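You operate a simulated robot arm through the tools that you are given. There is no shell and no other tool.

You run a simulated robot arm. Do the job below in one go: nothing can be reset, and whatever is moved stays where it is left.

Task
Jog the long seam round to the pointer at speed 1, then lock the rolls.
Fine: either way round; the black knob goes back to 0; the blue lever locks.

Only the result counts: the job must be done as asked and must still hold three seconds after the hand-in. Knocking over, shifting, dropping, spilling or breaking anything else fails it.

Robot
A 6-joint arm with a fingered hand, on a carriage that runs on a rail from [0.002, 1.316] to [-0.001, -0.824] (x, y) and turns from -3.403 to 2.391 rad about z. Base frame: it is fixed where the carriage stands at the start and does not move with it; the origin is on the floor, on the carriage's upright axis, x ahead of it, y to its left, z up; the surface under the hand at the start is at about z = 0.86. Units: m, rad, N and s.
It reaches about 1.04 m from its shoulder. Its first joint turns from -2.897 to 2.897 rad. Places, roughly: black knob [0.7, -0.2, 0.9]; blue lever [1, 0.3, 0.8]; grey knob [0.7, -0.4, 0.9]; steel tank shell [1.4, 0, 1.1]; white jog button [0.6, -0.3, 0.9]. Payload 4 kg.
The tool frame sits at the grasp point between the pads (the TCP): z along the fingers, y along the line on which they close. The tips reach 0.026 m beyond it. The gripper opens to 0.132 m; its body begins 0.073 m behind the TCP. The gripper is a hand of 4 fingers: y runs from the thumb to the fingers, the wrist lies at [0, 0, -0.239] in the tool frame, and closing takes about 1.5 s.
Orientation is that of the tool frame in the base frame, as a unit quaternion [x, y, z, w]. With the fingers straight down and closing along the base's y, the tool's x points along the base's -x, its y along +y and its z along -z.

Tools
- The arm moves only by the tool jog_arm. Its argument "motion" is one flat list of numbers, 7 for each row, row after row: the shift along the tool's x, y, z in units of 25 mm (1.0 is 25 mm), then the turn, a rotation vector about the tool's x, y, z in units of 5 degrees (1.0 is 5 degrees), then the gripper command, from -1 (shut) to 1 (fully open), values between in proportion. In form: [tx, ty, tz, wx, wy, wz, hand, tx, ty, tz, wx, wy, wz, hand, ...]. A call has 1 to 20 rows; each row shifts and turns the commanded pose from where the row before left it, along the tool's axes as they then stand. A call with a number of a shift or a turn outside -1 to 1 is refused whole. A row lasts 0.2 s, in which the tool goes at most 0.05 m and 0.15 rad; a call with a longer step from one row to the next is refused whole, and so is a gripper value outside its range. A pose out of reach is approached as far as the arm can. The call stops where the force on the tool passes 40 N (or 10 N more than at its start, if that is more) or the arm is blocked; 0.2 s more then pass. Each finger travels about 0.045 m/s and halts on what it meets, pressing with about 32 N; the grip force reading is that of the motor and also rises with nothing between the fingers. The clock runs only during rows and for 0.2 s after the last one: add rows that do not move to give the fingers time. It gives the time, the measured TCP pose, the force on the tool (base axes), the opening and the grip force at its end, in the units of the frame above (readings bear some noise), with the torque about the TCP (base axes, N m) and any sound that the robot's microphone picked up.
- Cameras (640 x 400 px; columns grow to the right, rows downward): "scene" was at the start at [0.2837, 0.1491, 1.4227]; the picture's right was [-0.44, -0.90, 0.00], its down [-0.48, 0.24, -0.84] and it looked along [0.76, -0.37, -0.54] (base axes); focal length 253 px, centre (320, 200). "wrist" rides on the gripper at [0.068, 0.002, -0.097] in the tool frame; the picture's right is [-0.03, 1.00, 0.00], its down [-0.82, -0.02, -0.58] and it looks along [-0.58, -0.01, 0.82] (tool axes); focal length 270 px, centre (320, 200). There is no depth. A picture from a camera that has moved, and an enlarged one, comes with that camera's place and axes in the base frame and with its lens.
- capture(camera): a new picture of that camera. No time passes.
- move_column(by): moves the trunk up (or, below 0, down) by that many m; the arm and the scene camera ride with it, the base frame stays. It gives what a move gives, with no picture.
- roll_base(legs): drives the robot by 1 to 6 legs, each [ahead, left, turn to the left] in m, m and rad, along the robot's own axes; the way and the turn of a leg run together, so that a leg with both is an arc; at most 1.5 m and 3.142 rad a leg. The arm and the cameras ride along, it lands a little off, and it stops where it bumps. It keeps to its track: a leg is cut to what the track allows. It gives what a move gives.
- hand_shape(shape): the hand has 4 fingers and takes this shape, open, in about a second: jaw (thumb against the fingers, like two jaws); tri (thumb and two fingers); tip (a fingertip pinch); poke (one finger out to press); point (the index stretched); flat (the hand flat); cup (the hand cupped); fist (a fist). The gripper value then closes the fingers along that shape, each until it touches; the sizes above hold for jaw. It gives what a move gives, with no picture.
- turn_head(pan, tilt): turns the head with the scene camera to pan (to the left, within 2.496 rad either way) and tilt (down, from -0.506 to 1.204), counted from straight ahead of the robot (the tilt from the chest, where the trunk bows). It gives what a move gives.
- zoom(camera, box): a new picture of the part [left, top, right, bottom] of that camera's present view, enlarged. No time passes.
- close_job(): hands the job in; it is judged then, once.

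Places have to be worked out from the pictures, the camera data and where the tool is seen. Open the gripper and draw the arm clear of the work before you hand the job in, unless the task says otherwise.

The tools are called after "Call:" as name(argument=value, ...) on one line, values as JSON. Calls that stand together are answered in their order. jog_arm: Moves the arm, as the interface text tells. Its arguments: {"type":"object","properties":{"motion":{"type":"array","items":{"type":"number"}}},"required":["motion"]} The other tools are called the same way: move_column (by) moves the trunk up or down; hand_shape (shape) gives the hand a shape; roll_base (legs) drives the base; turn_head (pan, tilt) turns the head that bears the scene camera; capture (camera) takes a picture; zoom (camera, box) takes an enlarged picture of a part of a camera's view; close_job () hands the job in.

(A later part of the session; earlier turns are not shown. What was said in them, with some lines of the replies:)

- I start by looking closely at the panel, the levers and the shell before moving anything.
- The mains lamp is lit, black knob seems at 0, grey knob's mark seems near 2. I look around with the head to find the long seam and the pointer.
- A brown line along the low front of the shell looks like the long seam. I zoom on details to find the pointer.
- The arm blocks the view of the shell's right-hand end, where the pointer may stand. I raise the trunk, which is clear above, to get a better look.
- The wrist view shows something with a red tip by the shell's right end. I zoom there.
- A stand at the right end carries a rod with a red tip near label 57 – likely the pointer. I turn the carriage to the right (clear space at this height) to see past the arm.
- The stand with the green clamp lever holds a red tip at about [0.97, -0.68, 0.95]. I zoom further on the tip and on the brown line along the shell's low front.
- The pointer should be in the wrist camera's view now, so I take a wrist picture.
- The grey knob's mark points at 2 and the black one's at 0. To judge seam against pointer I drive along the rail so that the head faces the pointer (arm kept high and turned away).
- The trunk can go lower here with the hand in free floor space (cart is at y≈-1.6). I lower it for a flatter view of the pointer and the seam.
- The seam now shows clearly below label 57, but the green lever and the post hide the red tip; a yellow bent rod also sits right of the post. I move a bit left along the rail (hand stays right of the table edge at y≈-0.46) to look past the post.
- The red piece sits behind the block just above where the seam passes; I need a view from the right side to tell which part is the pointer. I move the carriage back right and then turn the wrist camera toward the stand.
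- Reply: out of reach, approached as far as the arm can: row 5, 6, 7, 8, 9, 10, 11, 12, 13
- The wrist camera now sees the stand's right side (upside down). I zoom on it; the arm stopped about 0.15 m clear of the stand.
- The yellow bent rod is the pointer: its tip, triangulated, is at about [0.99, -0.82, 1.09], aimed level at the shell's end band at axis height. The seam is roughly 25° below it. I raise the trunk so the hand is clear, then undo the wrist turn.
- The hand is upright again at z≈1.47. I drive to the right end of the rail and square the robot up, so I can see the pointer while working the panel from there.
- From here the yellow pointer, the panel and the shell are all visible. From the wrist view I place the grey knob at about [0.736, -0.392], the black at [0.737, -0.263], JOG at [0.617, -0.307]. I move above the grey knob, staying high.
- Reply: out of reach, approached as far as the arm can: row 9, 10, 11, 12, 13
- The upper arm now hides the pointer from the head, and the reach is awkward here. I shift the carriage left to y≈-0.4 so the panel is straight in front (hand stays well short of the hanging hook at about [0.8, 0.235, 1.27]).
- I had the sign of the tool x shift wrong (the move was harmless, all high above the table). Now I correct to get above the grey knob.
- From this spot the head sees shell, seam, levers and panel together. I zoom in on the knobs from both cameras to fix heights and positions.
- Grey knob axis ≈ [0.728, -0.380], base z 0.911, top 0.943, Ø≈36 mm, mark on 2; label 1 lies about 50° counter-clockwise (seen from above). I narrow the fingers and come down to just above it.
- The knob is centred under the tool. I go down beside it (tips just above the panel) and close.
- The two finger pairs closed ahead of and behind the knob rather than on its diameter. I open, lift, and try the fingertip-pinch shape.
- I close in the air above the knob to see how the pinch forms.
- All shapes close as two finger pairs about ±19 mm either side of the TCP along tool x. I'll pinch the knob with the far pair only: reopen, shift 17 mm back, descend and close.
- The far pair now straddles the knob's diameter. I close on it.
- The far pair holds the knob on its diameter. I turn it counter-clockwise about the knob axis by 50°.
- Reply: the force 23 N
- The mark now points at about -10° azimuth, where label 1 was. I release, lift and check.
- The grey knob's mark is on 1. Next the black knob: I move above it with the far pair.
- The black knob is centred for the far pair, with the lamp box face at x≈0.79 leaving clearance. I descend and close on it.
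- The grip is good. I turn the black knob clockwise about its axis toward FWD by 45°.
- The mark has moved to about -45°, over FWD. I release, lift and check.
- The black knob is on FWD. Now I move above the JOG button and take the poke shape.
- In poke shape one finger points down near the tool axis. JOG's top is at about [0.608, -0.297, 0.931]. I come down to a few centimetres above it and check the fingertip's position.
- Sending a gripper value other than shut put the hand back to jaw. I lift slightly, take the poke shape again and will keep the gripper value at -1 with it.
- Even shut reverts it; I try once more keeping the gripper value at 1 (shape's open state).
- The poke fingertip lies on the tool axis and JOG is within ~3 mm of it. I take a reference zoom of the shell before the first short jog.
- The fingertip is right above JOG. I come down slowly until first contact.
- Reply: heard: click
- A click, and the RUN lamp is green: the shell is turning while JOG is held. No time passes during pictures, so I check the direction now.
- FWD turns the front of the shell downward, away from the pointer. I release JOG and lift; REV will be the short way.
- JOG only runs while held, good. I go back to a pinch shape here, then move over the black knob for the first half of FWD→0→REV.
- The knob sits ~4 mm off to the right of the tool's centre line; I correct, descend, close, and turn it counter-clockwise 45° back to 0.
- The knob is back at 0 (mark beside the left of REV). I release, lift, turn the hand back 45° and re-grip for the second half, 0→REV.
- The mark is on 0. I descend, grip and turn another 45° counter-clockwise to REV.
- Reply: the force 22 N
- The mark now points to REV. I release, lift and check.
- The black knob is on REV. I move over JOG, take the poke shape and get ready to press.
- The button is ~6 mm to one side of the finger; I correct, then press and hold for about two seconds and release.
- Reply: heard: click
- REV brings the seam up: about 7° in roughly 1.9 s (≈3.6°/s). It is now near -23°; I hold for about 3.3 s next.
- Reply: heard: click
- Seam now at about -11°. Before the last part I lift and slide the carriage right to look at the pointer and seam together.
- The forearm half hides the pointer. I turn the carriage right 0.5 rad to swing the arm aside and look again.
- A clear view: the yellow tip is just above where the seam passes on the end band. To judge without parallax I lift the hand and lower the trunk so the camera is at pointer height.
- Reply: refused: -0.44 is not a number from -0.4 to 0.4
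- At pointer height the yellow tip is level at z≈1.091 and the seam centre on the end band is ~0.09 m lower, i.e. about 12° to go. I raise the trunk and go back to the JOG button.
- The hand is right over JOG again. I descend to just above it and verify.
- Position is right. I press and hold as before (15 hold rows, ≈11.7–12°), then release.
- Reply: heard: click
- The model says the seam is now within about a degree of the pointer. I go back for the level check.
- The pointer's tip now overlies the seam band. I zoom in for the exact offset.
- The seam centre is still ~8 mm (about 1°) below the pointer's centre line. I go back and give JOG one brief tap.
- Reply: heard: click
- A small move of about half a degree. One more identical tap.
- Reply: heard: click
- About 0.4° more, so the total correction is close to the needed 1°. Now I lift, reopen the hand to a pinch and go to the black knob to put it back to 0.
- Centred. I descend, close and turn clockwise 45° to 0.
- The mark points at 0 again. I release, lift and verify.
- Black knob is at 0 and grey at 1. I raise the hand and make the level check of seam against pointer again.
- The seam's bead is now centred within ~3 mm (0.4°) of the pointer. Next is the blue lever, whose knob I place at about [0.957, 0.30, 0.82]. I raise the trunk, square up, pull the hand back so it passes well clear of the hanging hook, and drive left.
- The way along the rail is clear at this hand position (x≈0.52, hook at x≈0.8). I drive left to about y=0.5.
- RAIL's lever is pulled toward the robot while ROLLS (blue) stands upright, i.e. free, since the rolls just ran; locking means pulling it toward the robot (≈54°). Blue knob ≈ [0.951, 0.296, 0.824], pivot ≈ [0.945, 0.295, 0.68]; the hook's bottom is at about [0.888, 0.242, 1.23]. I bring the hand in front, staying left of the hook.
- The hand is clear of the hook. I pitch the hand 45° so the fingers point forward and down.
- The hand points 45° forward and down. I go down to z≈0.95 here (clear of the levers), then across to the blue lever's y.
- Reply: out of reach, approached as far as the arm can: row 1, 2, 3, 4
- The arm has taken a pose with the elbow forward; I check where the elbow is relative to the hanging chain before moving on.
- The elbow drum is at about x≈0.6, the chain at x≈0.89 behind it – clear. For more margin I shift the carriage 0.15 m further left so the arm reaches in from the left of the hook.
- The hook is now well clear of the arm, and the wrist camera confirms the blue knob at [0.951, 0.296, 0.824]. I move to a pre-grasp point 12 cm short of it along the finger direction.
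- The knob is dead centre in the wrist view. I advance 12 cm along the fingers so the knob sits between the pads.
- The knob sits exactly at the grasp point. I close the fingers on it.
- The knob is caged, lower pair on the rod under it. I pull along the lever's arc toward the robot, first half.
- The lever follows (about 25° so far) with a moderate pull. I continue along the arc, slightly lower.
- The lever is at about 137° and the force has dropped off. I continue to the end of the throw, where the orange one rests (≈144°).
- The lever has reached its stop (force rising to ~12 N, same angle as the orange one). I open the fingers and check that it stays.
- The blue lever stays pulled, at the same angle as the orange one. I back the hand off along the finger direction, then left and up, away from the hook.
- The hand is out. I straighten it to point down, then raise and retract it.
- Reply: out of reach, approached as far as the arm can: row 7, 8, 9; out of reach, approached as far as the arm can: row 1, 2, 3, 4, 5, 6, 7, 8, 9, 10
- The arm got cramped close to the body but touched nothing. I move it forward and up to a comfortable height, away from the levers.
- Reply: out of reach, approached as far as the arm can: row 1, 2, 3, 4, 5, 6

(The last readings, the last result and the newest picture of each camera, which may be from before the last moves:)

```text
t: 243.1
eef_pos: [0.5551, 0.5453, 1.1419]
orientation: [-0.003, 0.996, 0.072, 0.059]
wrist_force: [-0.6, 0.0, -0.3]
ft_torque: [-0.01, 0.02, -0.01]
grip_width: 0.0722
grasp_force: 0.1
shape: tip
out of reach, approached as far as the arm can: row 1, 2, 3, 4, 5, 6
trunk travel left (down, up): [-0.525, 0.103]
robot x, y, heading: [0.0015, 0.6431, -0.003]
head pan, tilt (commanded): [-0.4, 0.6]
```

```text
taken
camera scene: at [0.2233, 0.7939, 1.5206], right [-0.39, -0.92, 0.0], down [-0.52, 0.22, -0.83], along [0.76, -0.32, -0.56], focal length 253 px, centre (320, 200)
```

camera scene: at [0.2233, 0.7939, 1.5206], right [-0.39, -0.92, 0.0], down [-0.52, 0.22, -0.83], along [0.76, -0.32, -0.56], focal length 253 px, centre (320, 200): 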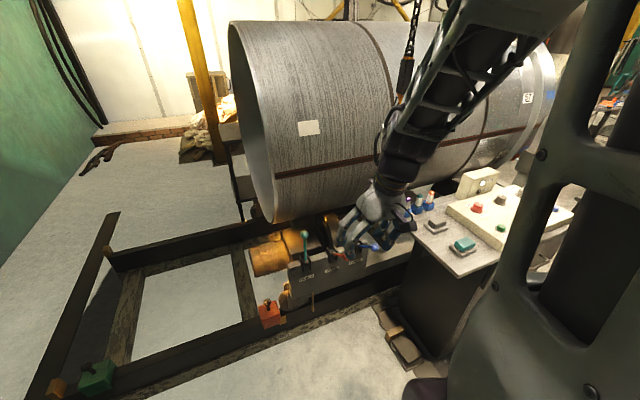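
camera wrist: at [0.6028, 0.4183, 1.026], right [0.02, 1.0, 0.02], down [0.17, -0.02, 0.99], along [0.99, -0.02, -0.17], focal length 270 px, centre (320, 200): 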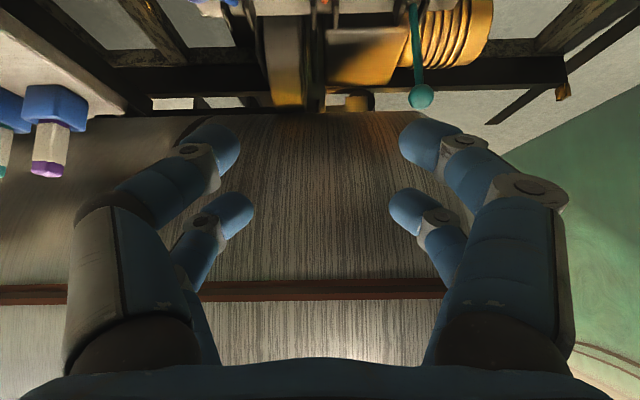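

The hand is clear of the levers. I zoom on the lever box and then drive back along the rail (arm stays at x<0.66, hook at x≈0.89) for a final check of panel and pointer.

Call:
zoom(camera="scene", box=[260, 190, 460, 300])

Call:
jog_arm(motion=[0, 0, 0, 0, -1, 0, 0.1, 0, 0, 0, 0, -1, 0, 0.1, 0, 0, 0, 0, -1, 0, 0.1, 0, 0, 0, 0, -1, 0, 0.1])

Call:
capture(camera="scene")

```text
3.20 times, centred on (360, 245) of scene
camera zoom: at [0.2233, 0.7939, 1.5206], right [-0.39, -0.92, 0.0], down [-0.52, 0.22, -0.83], along [0.76, -0.32, -0.56], focal length 811 px, centre (192, 56)
```

zoom: 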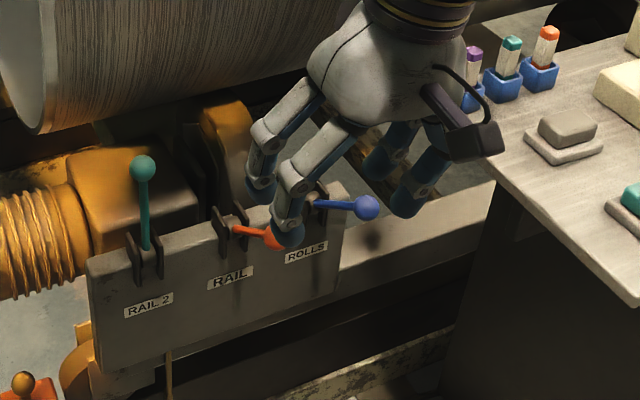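

```text
t: 244.1
eef_pos: [0.5585, 0.543, 1.1455]
orientation: [0.01, 0.97, 0.072, 0.231]
wrist_force: [0.1, -0.6, 0.4]
ft_torque: [0.01, 0.03, 0.02]
grip_width: 0.0717
grasp_force: 0.0
shape: tip
out of reach, approached as far as the arm can: row 4
trunk travel left (down, up): [-0.525, 0.103]
robot x, y, heading: [-0.0005, 0.6398, -0.001]
head pan, tilt (commanded): [-0.4, 0.6]
```

```text
taken
camera scene: at [0.2235, 0.7939, 1.5205], right [-0.39, -0.92, 0.0], down [-0.52, 0.22, -0.83], along [0.76, -0.32, -0.56], focal length 253 px, centre (320, 200)
```

scene: 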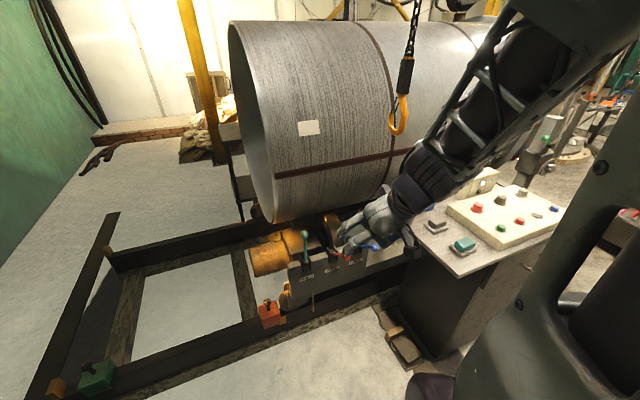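

The blue lever rests at the same angle as the orange one. Now I drive back right for the final check.

Call:
roll_base(legs=[[0, -0.55, 0], [0, -0.55, 0]])

Call:
turn_head(pan=-0.1, tilt=0.5)

Call:
capture(camera="scene")

Call:
zoom(camera="scene", box=[180, 240, 400, 390])

```text
t: 250.0
eef_pos: [0.5578, -0.5542, 1.1437]
orientation: [0.008, 0.971, 0.071, 0.229]
wrist_force: [-0.5, -0.8, 0.0]
ft_torque: [-0.02, 0.02, 0.02]
grip_width: 0.0722
grasp_force: 0.1
shape: tip
trunk travel left (down, up): [-0.525, 0.103]
robot x, y, heading: [-0.003, -0.461, 0.003]
head pan, tilt (commanded): [-0.4, 0.6]
```

```text
t: 250.8
eef_pos: [0.5583, -0.5543, 1.1448]
orientation: [0.008, 0.971, 0.072, 0.229]
wrist_force: [-1.0, 0.4, 0.5]
ft_torque: [0.01, 0.0, 0.0]
grip_width: 0.0721
grasp_force: 0.1
shape: tip
trunk travel left (down, up): [-0.525, 0.103]
robot x, y, heading: [-0.0022, -0.4617, 0.003]
head pan, tilt (commanded): [-0.099, 0.499]
```

```text
taken
camera scene: at [0.23, -0.2795, 1.5296], right [-0.1, -1.0, 0.0], down [-0.48, 0.05, -0.88], along [0.87, -0.09, -0.48], focal length 253 px, centre (320, 200)
```

scene: 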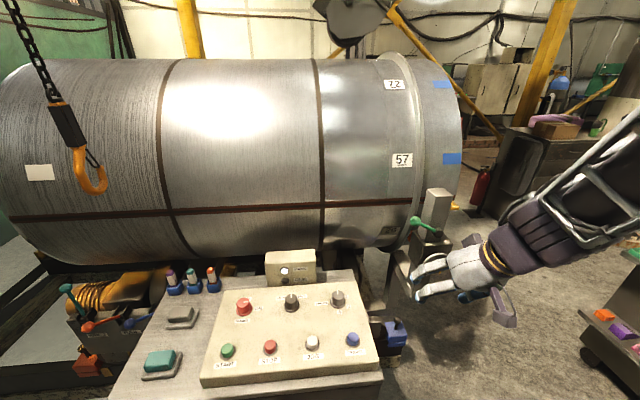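

```text
2.67 times, centred on (290, 315) of scene
camera zoom: at [0.23, -0.2795, 1.5296], right [-0.1, -1.0, 0.0], down [-0.48, 0.05, -0.88], along [0.87, -0.09, -0.48], focal length 676 px, centre (400, -107)
```

zoom: 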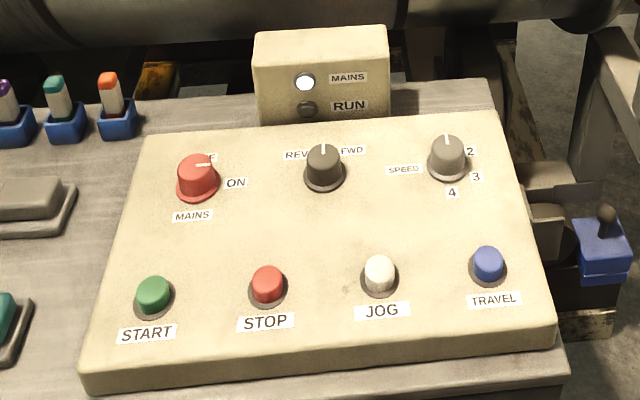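

Panel is right: grey on 1, black on 0, RUN off. I repeat the level check of the seam at the pointer now that the rolls are locked.

Call:
roll_base(legs=[[0, -0.3, 0], [0, 0, -0.5]])

Call:
turn_head(pan=0.4, tilt=0.4)

Call:
capture(camera="scene")

Call:
zoom(camera="scene", box=[280, 170, 380, 270])

```text
t: 254.2
eef_pos: [0.4473, -1.0949, 1.1444]
orientation: [0.243, 0.94, 0.014, 0.241]
wrist_force: [0.2, 0.4, 0.6]
ft_torque: [-0.02, 0.0, -0.01]
grip_width: 0.0719
grasp_force: 0.0
shape: tip
trunk travel left (down, up): [-0.525, 0.103]
robot x, y, heading: [-0.0007, -0.7497, -0.482]
head pan, tilt (commanded): [-0.099, 0.499]
```

```text
t: 255.1
eef_pos: [0.4475, -1.0943, 1.1443]
orientation: [0.243, 0.94, 0.014, 0.239]
wrist_force: [-1.0, -0.4, -0.2]
ft_torque: [0.04, 0.02, 0.01]
grip_width: 0.072
grasp_force: 0.0
shape: tip
trunk travel left (down, up): [-0.525, 0.103]
robot x, y, heading: [-0.0027, -0.7499, -0.487]
head pan, tilt (commanded): [0.4, 0.4]
```

```text
taken
camera scene: at [0.3043, -0.6558, 1.5387], right [-0.09, -1.0, 0.0], down [-0.39, 0.03, -0.92], along [0.92, -0.08, -0.39], focal length 253 px, centre (320, 200)
```

scene: 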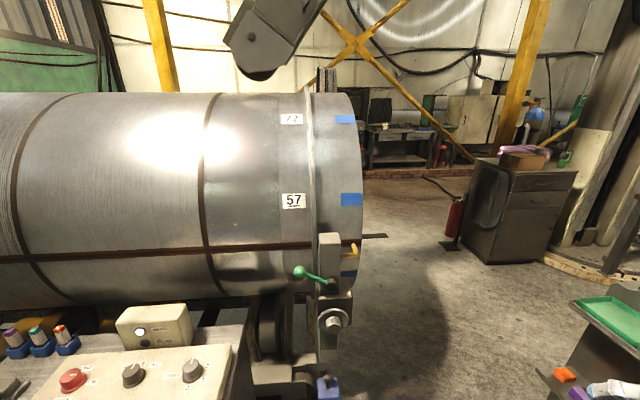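

```text
4.00 times, centred on (330, 220) of scene
camera zoom: at [0.3043, -0.6558, 1.5387], right [-0.09, -1.0, 0.0], down [-0.39, 0.03, -0.92], along [0.92, -0.08, -0.39], focal length 1014 px, centre (280, 120)
```

zoom: 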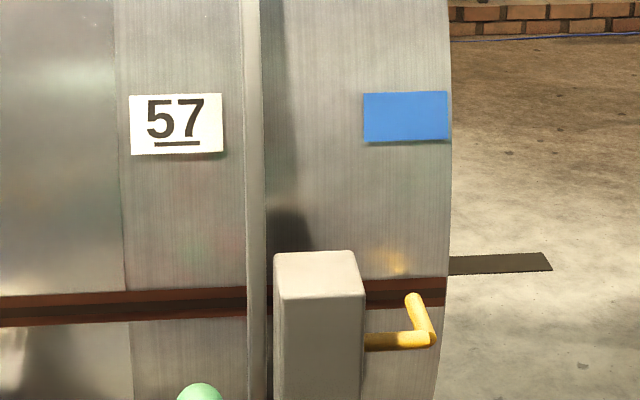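

The pointer's tip lies on the seam's centre bead, unchanged by the locking. I open the hand fully and take one last look at the blue lever.

Call:
jog_arm(motion=[0, 0, 0, 0, 0, 0, 1, 0, 0, 0, 0, 0, 0, 1, 0, 0, 0, 0, 0, 0, 1, 0, 0, 0, 0, 0, 0, 1])

Call:
turn_head(pan=1.4, tilt=0.55)

Call:
capture(camera="scene")

Call:
zoom(camera="scene", box=[240, 140, 400, 240])

```text
t: 256.1
eef_pos: [0.4474, -1.0945, 1.1452]
orientation: [0.243, 0.94, 0.015, 0.24]
wrist_force: [-0.2, 0.4, -0.6]
ft_torque: [0.01, -0.04, 0.01]
grip_width: 0.1319
grasp_force: 0.0
shape: tip
trunk travel left (down, up): [-0.525, 0.103]
robot x, y, heading: [0.0001, -0.743, -0.487]
head pan, tilt (commanded): [0.4, 0.4]
```

```text
t: 257.4
eef_pos: [0.4479, -1.0948, 1.1437]
orientation: [0.243, 0.94, 0.015, 0.24]
wrist_force: [-0.2, -0.7, 0.3]
ft_torque: [0.0, -0.03, 0.02]
grip_width: 0.132
grasp_force: 0.0
shape: tip
trunk travel left (down, up): [-0.525, 0.103]
robot x, y, heading: [-0.0007, -0.75, -0.484]
head pan, tilt (commanded): [1.4, 0.55]
```

```text
taken
camera scene: at [0.2669, -0.5766, 1.525], right [0.79, -0.61, 0.0], down [-0.32, -0.41, -0.85], along [0.52, 0.68, -0.52], focal length 253 px, centre (320, 200)
```

scene: 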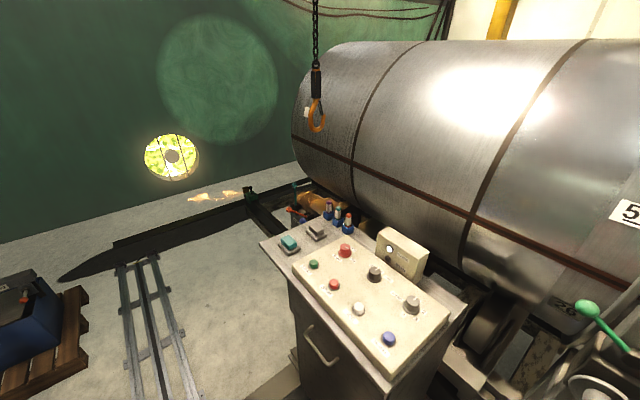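

```text
4.00 times, centred on (320, 190) of scene
camera zoom: at [0.2669, -0.5766, 1.525], right [0.79, -0.61, 0.0], down [-0.32, -0.41, -0.85], along [0.52, 0.68, -0.52], focal length 1014 px, centre (320, 240)
```

zoom: 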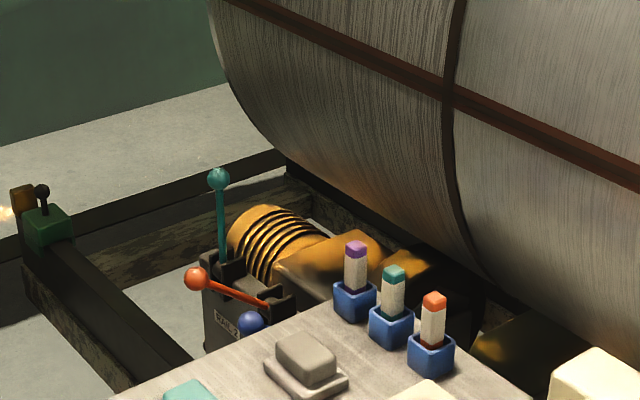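

The checks before hand-in:
- **Blue lever:** pulled over parallel to the orange one.
- **Knobs:** grey on 1, black on 0.
- **Seam:** within about 0.4° of the pointer.
- **Arm:** hand open, drawn clear in free space.

I hand the job in.

Call:
close_job()

```text
The job is handed in.
```

The long seam is at the pointer, the rolls are locked and the job is handed in. I don't have the judging result.

- **Seam:** I jogged it at speed 1, mostly in REV. A first short press in FWD turned it the wrong way, so I switched. At the last level check, before locking, its centre line sat about 3 mm (0.4°) below the pointer tip. A second look after locking, from higher up, showed the tip on the seam.
- **Pointer:** nothing is labelled as the pointer. I took it to be the yellow bent rod on the stand at the shell's right end. A red part on the same stand was the only other candidate.
- **Knobs:** the grey speed knob is on 1, the black knob is back on 0, and the RUN lamp is off.
- **Lock:** I pulled the blue ROLLS lever toward the robot until it stopped, and it stayed at the same angle as the orange RAIL lever. No LOCK or FREE marking showed in the pictures. I took pulled as locked because the rolls turned freely with the lever upright.
- **Surroundings:** I saw no sign of anything else being moved or knocked. The hand is open and clear of the work.
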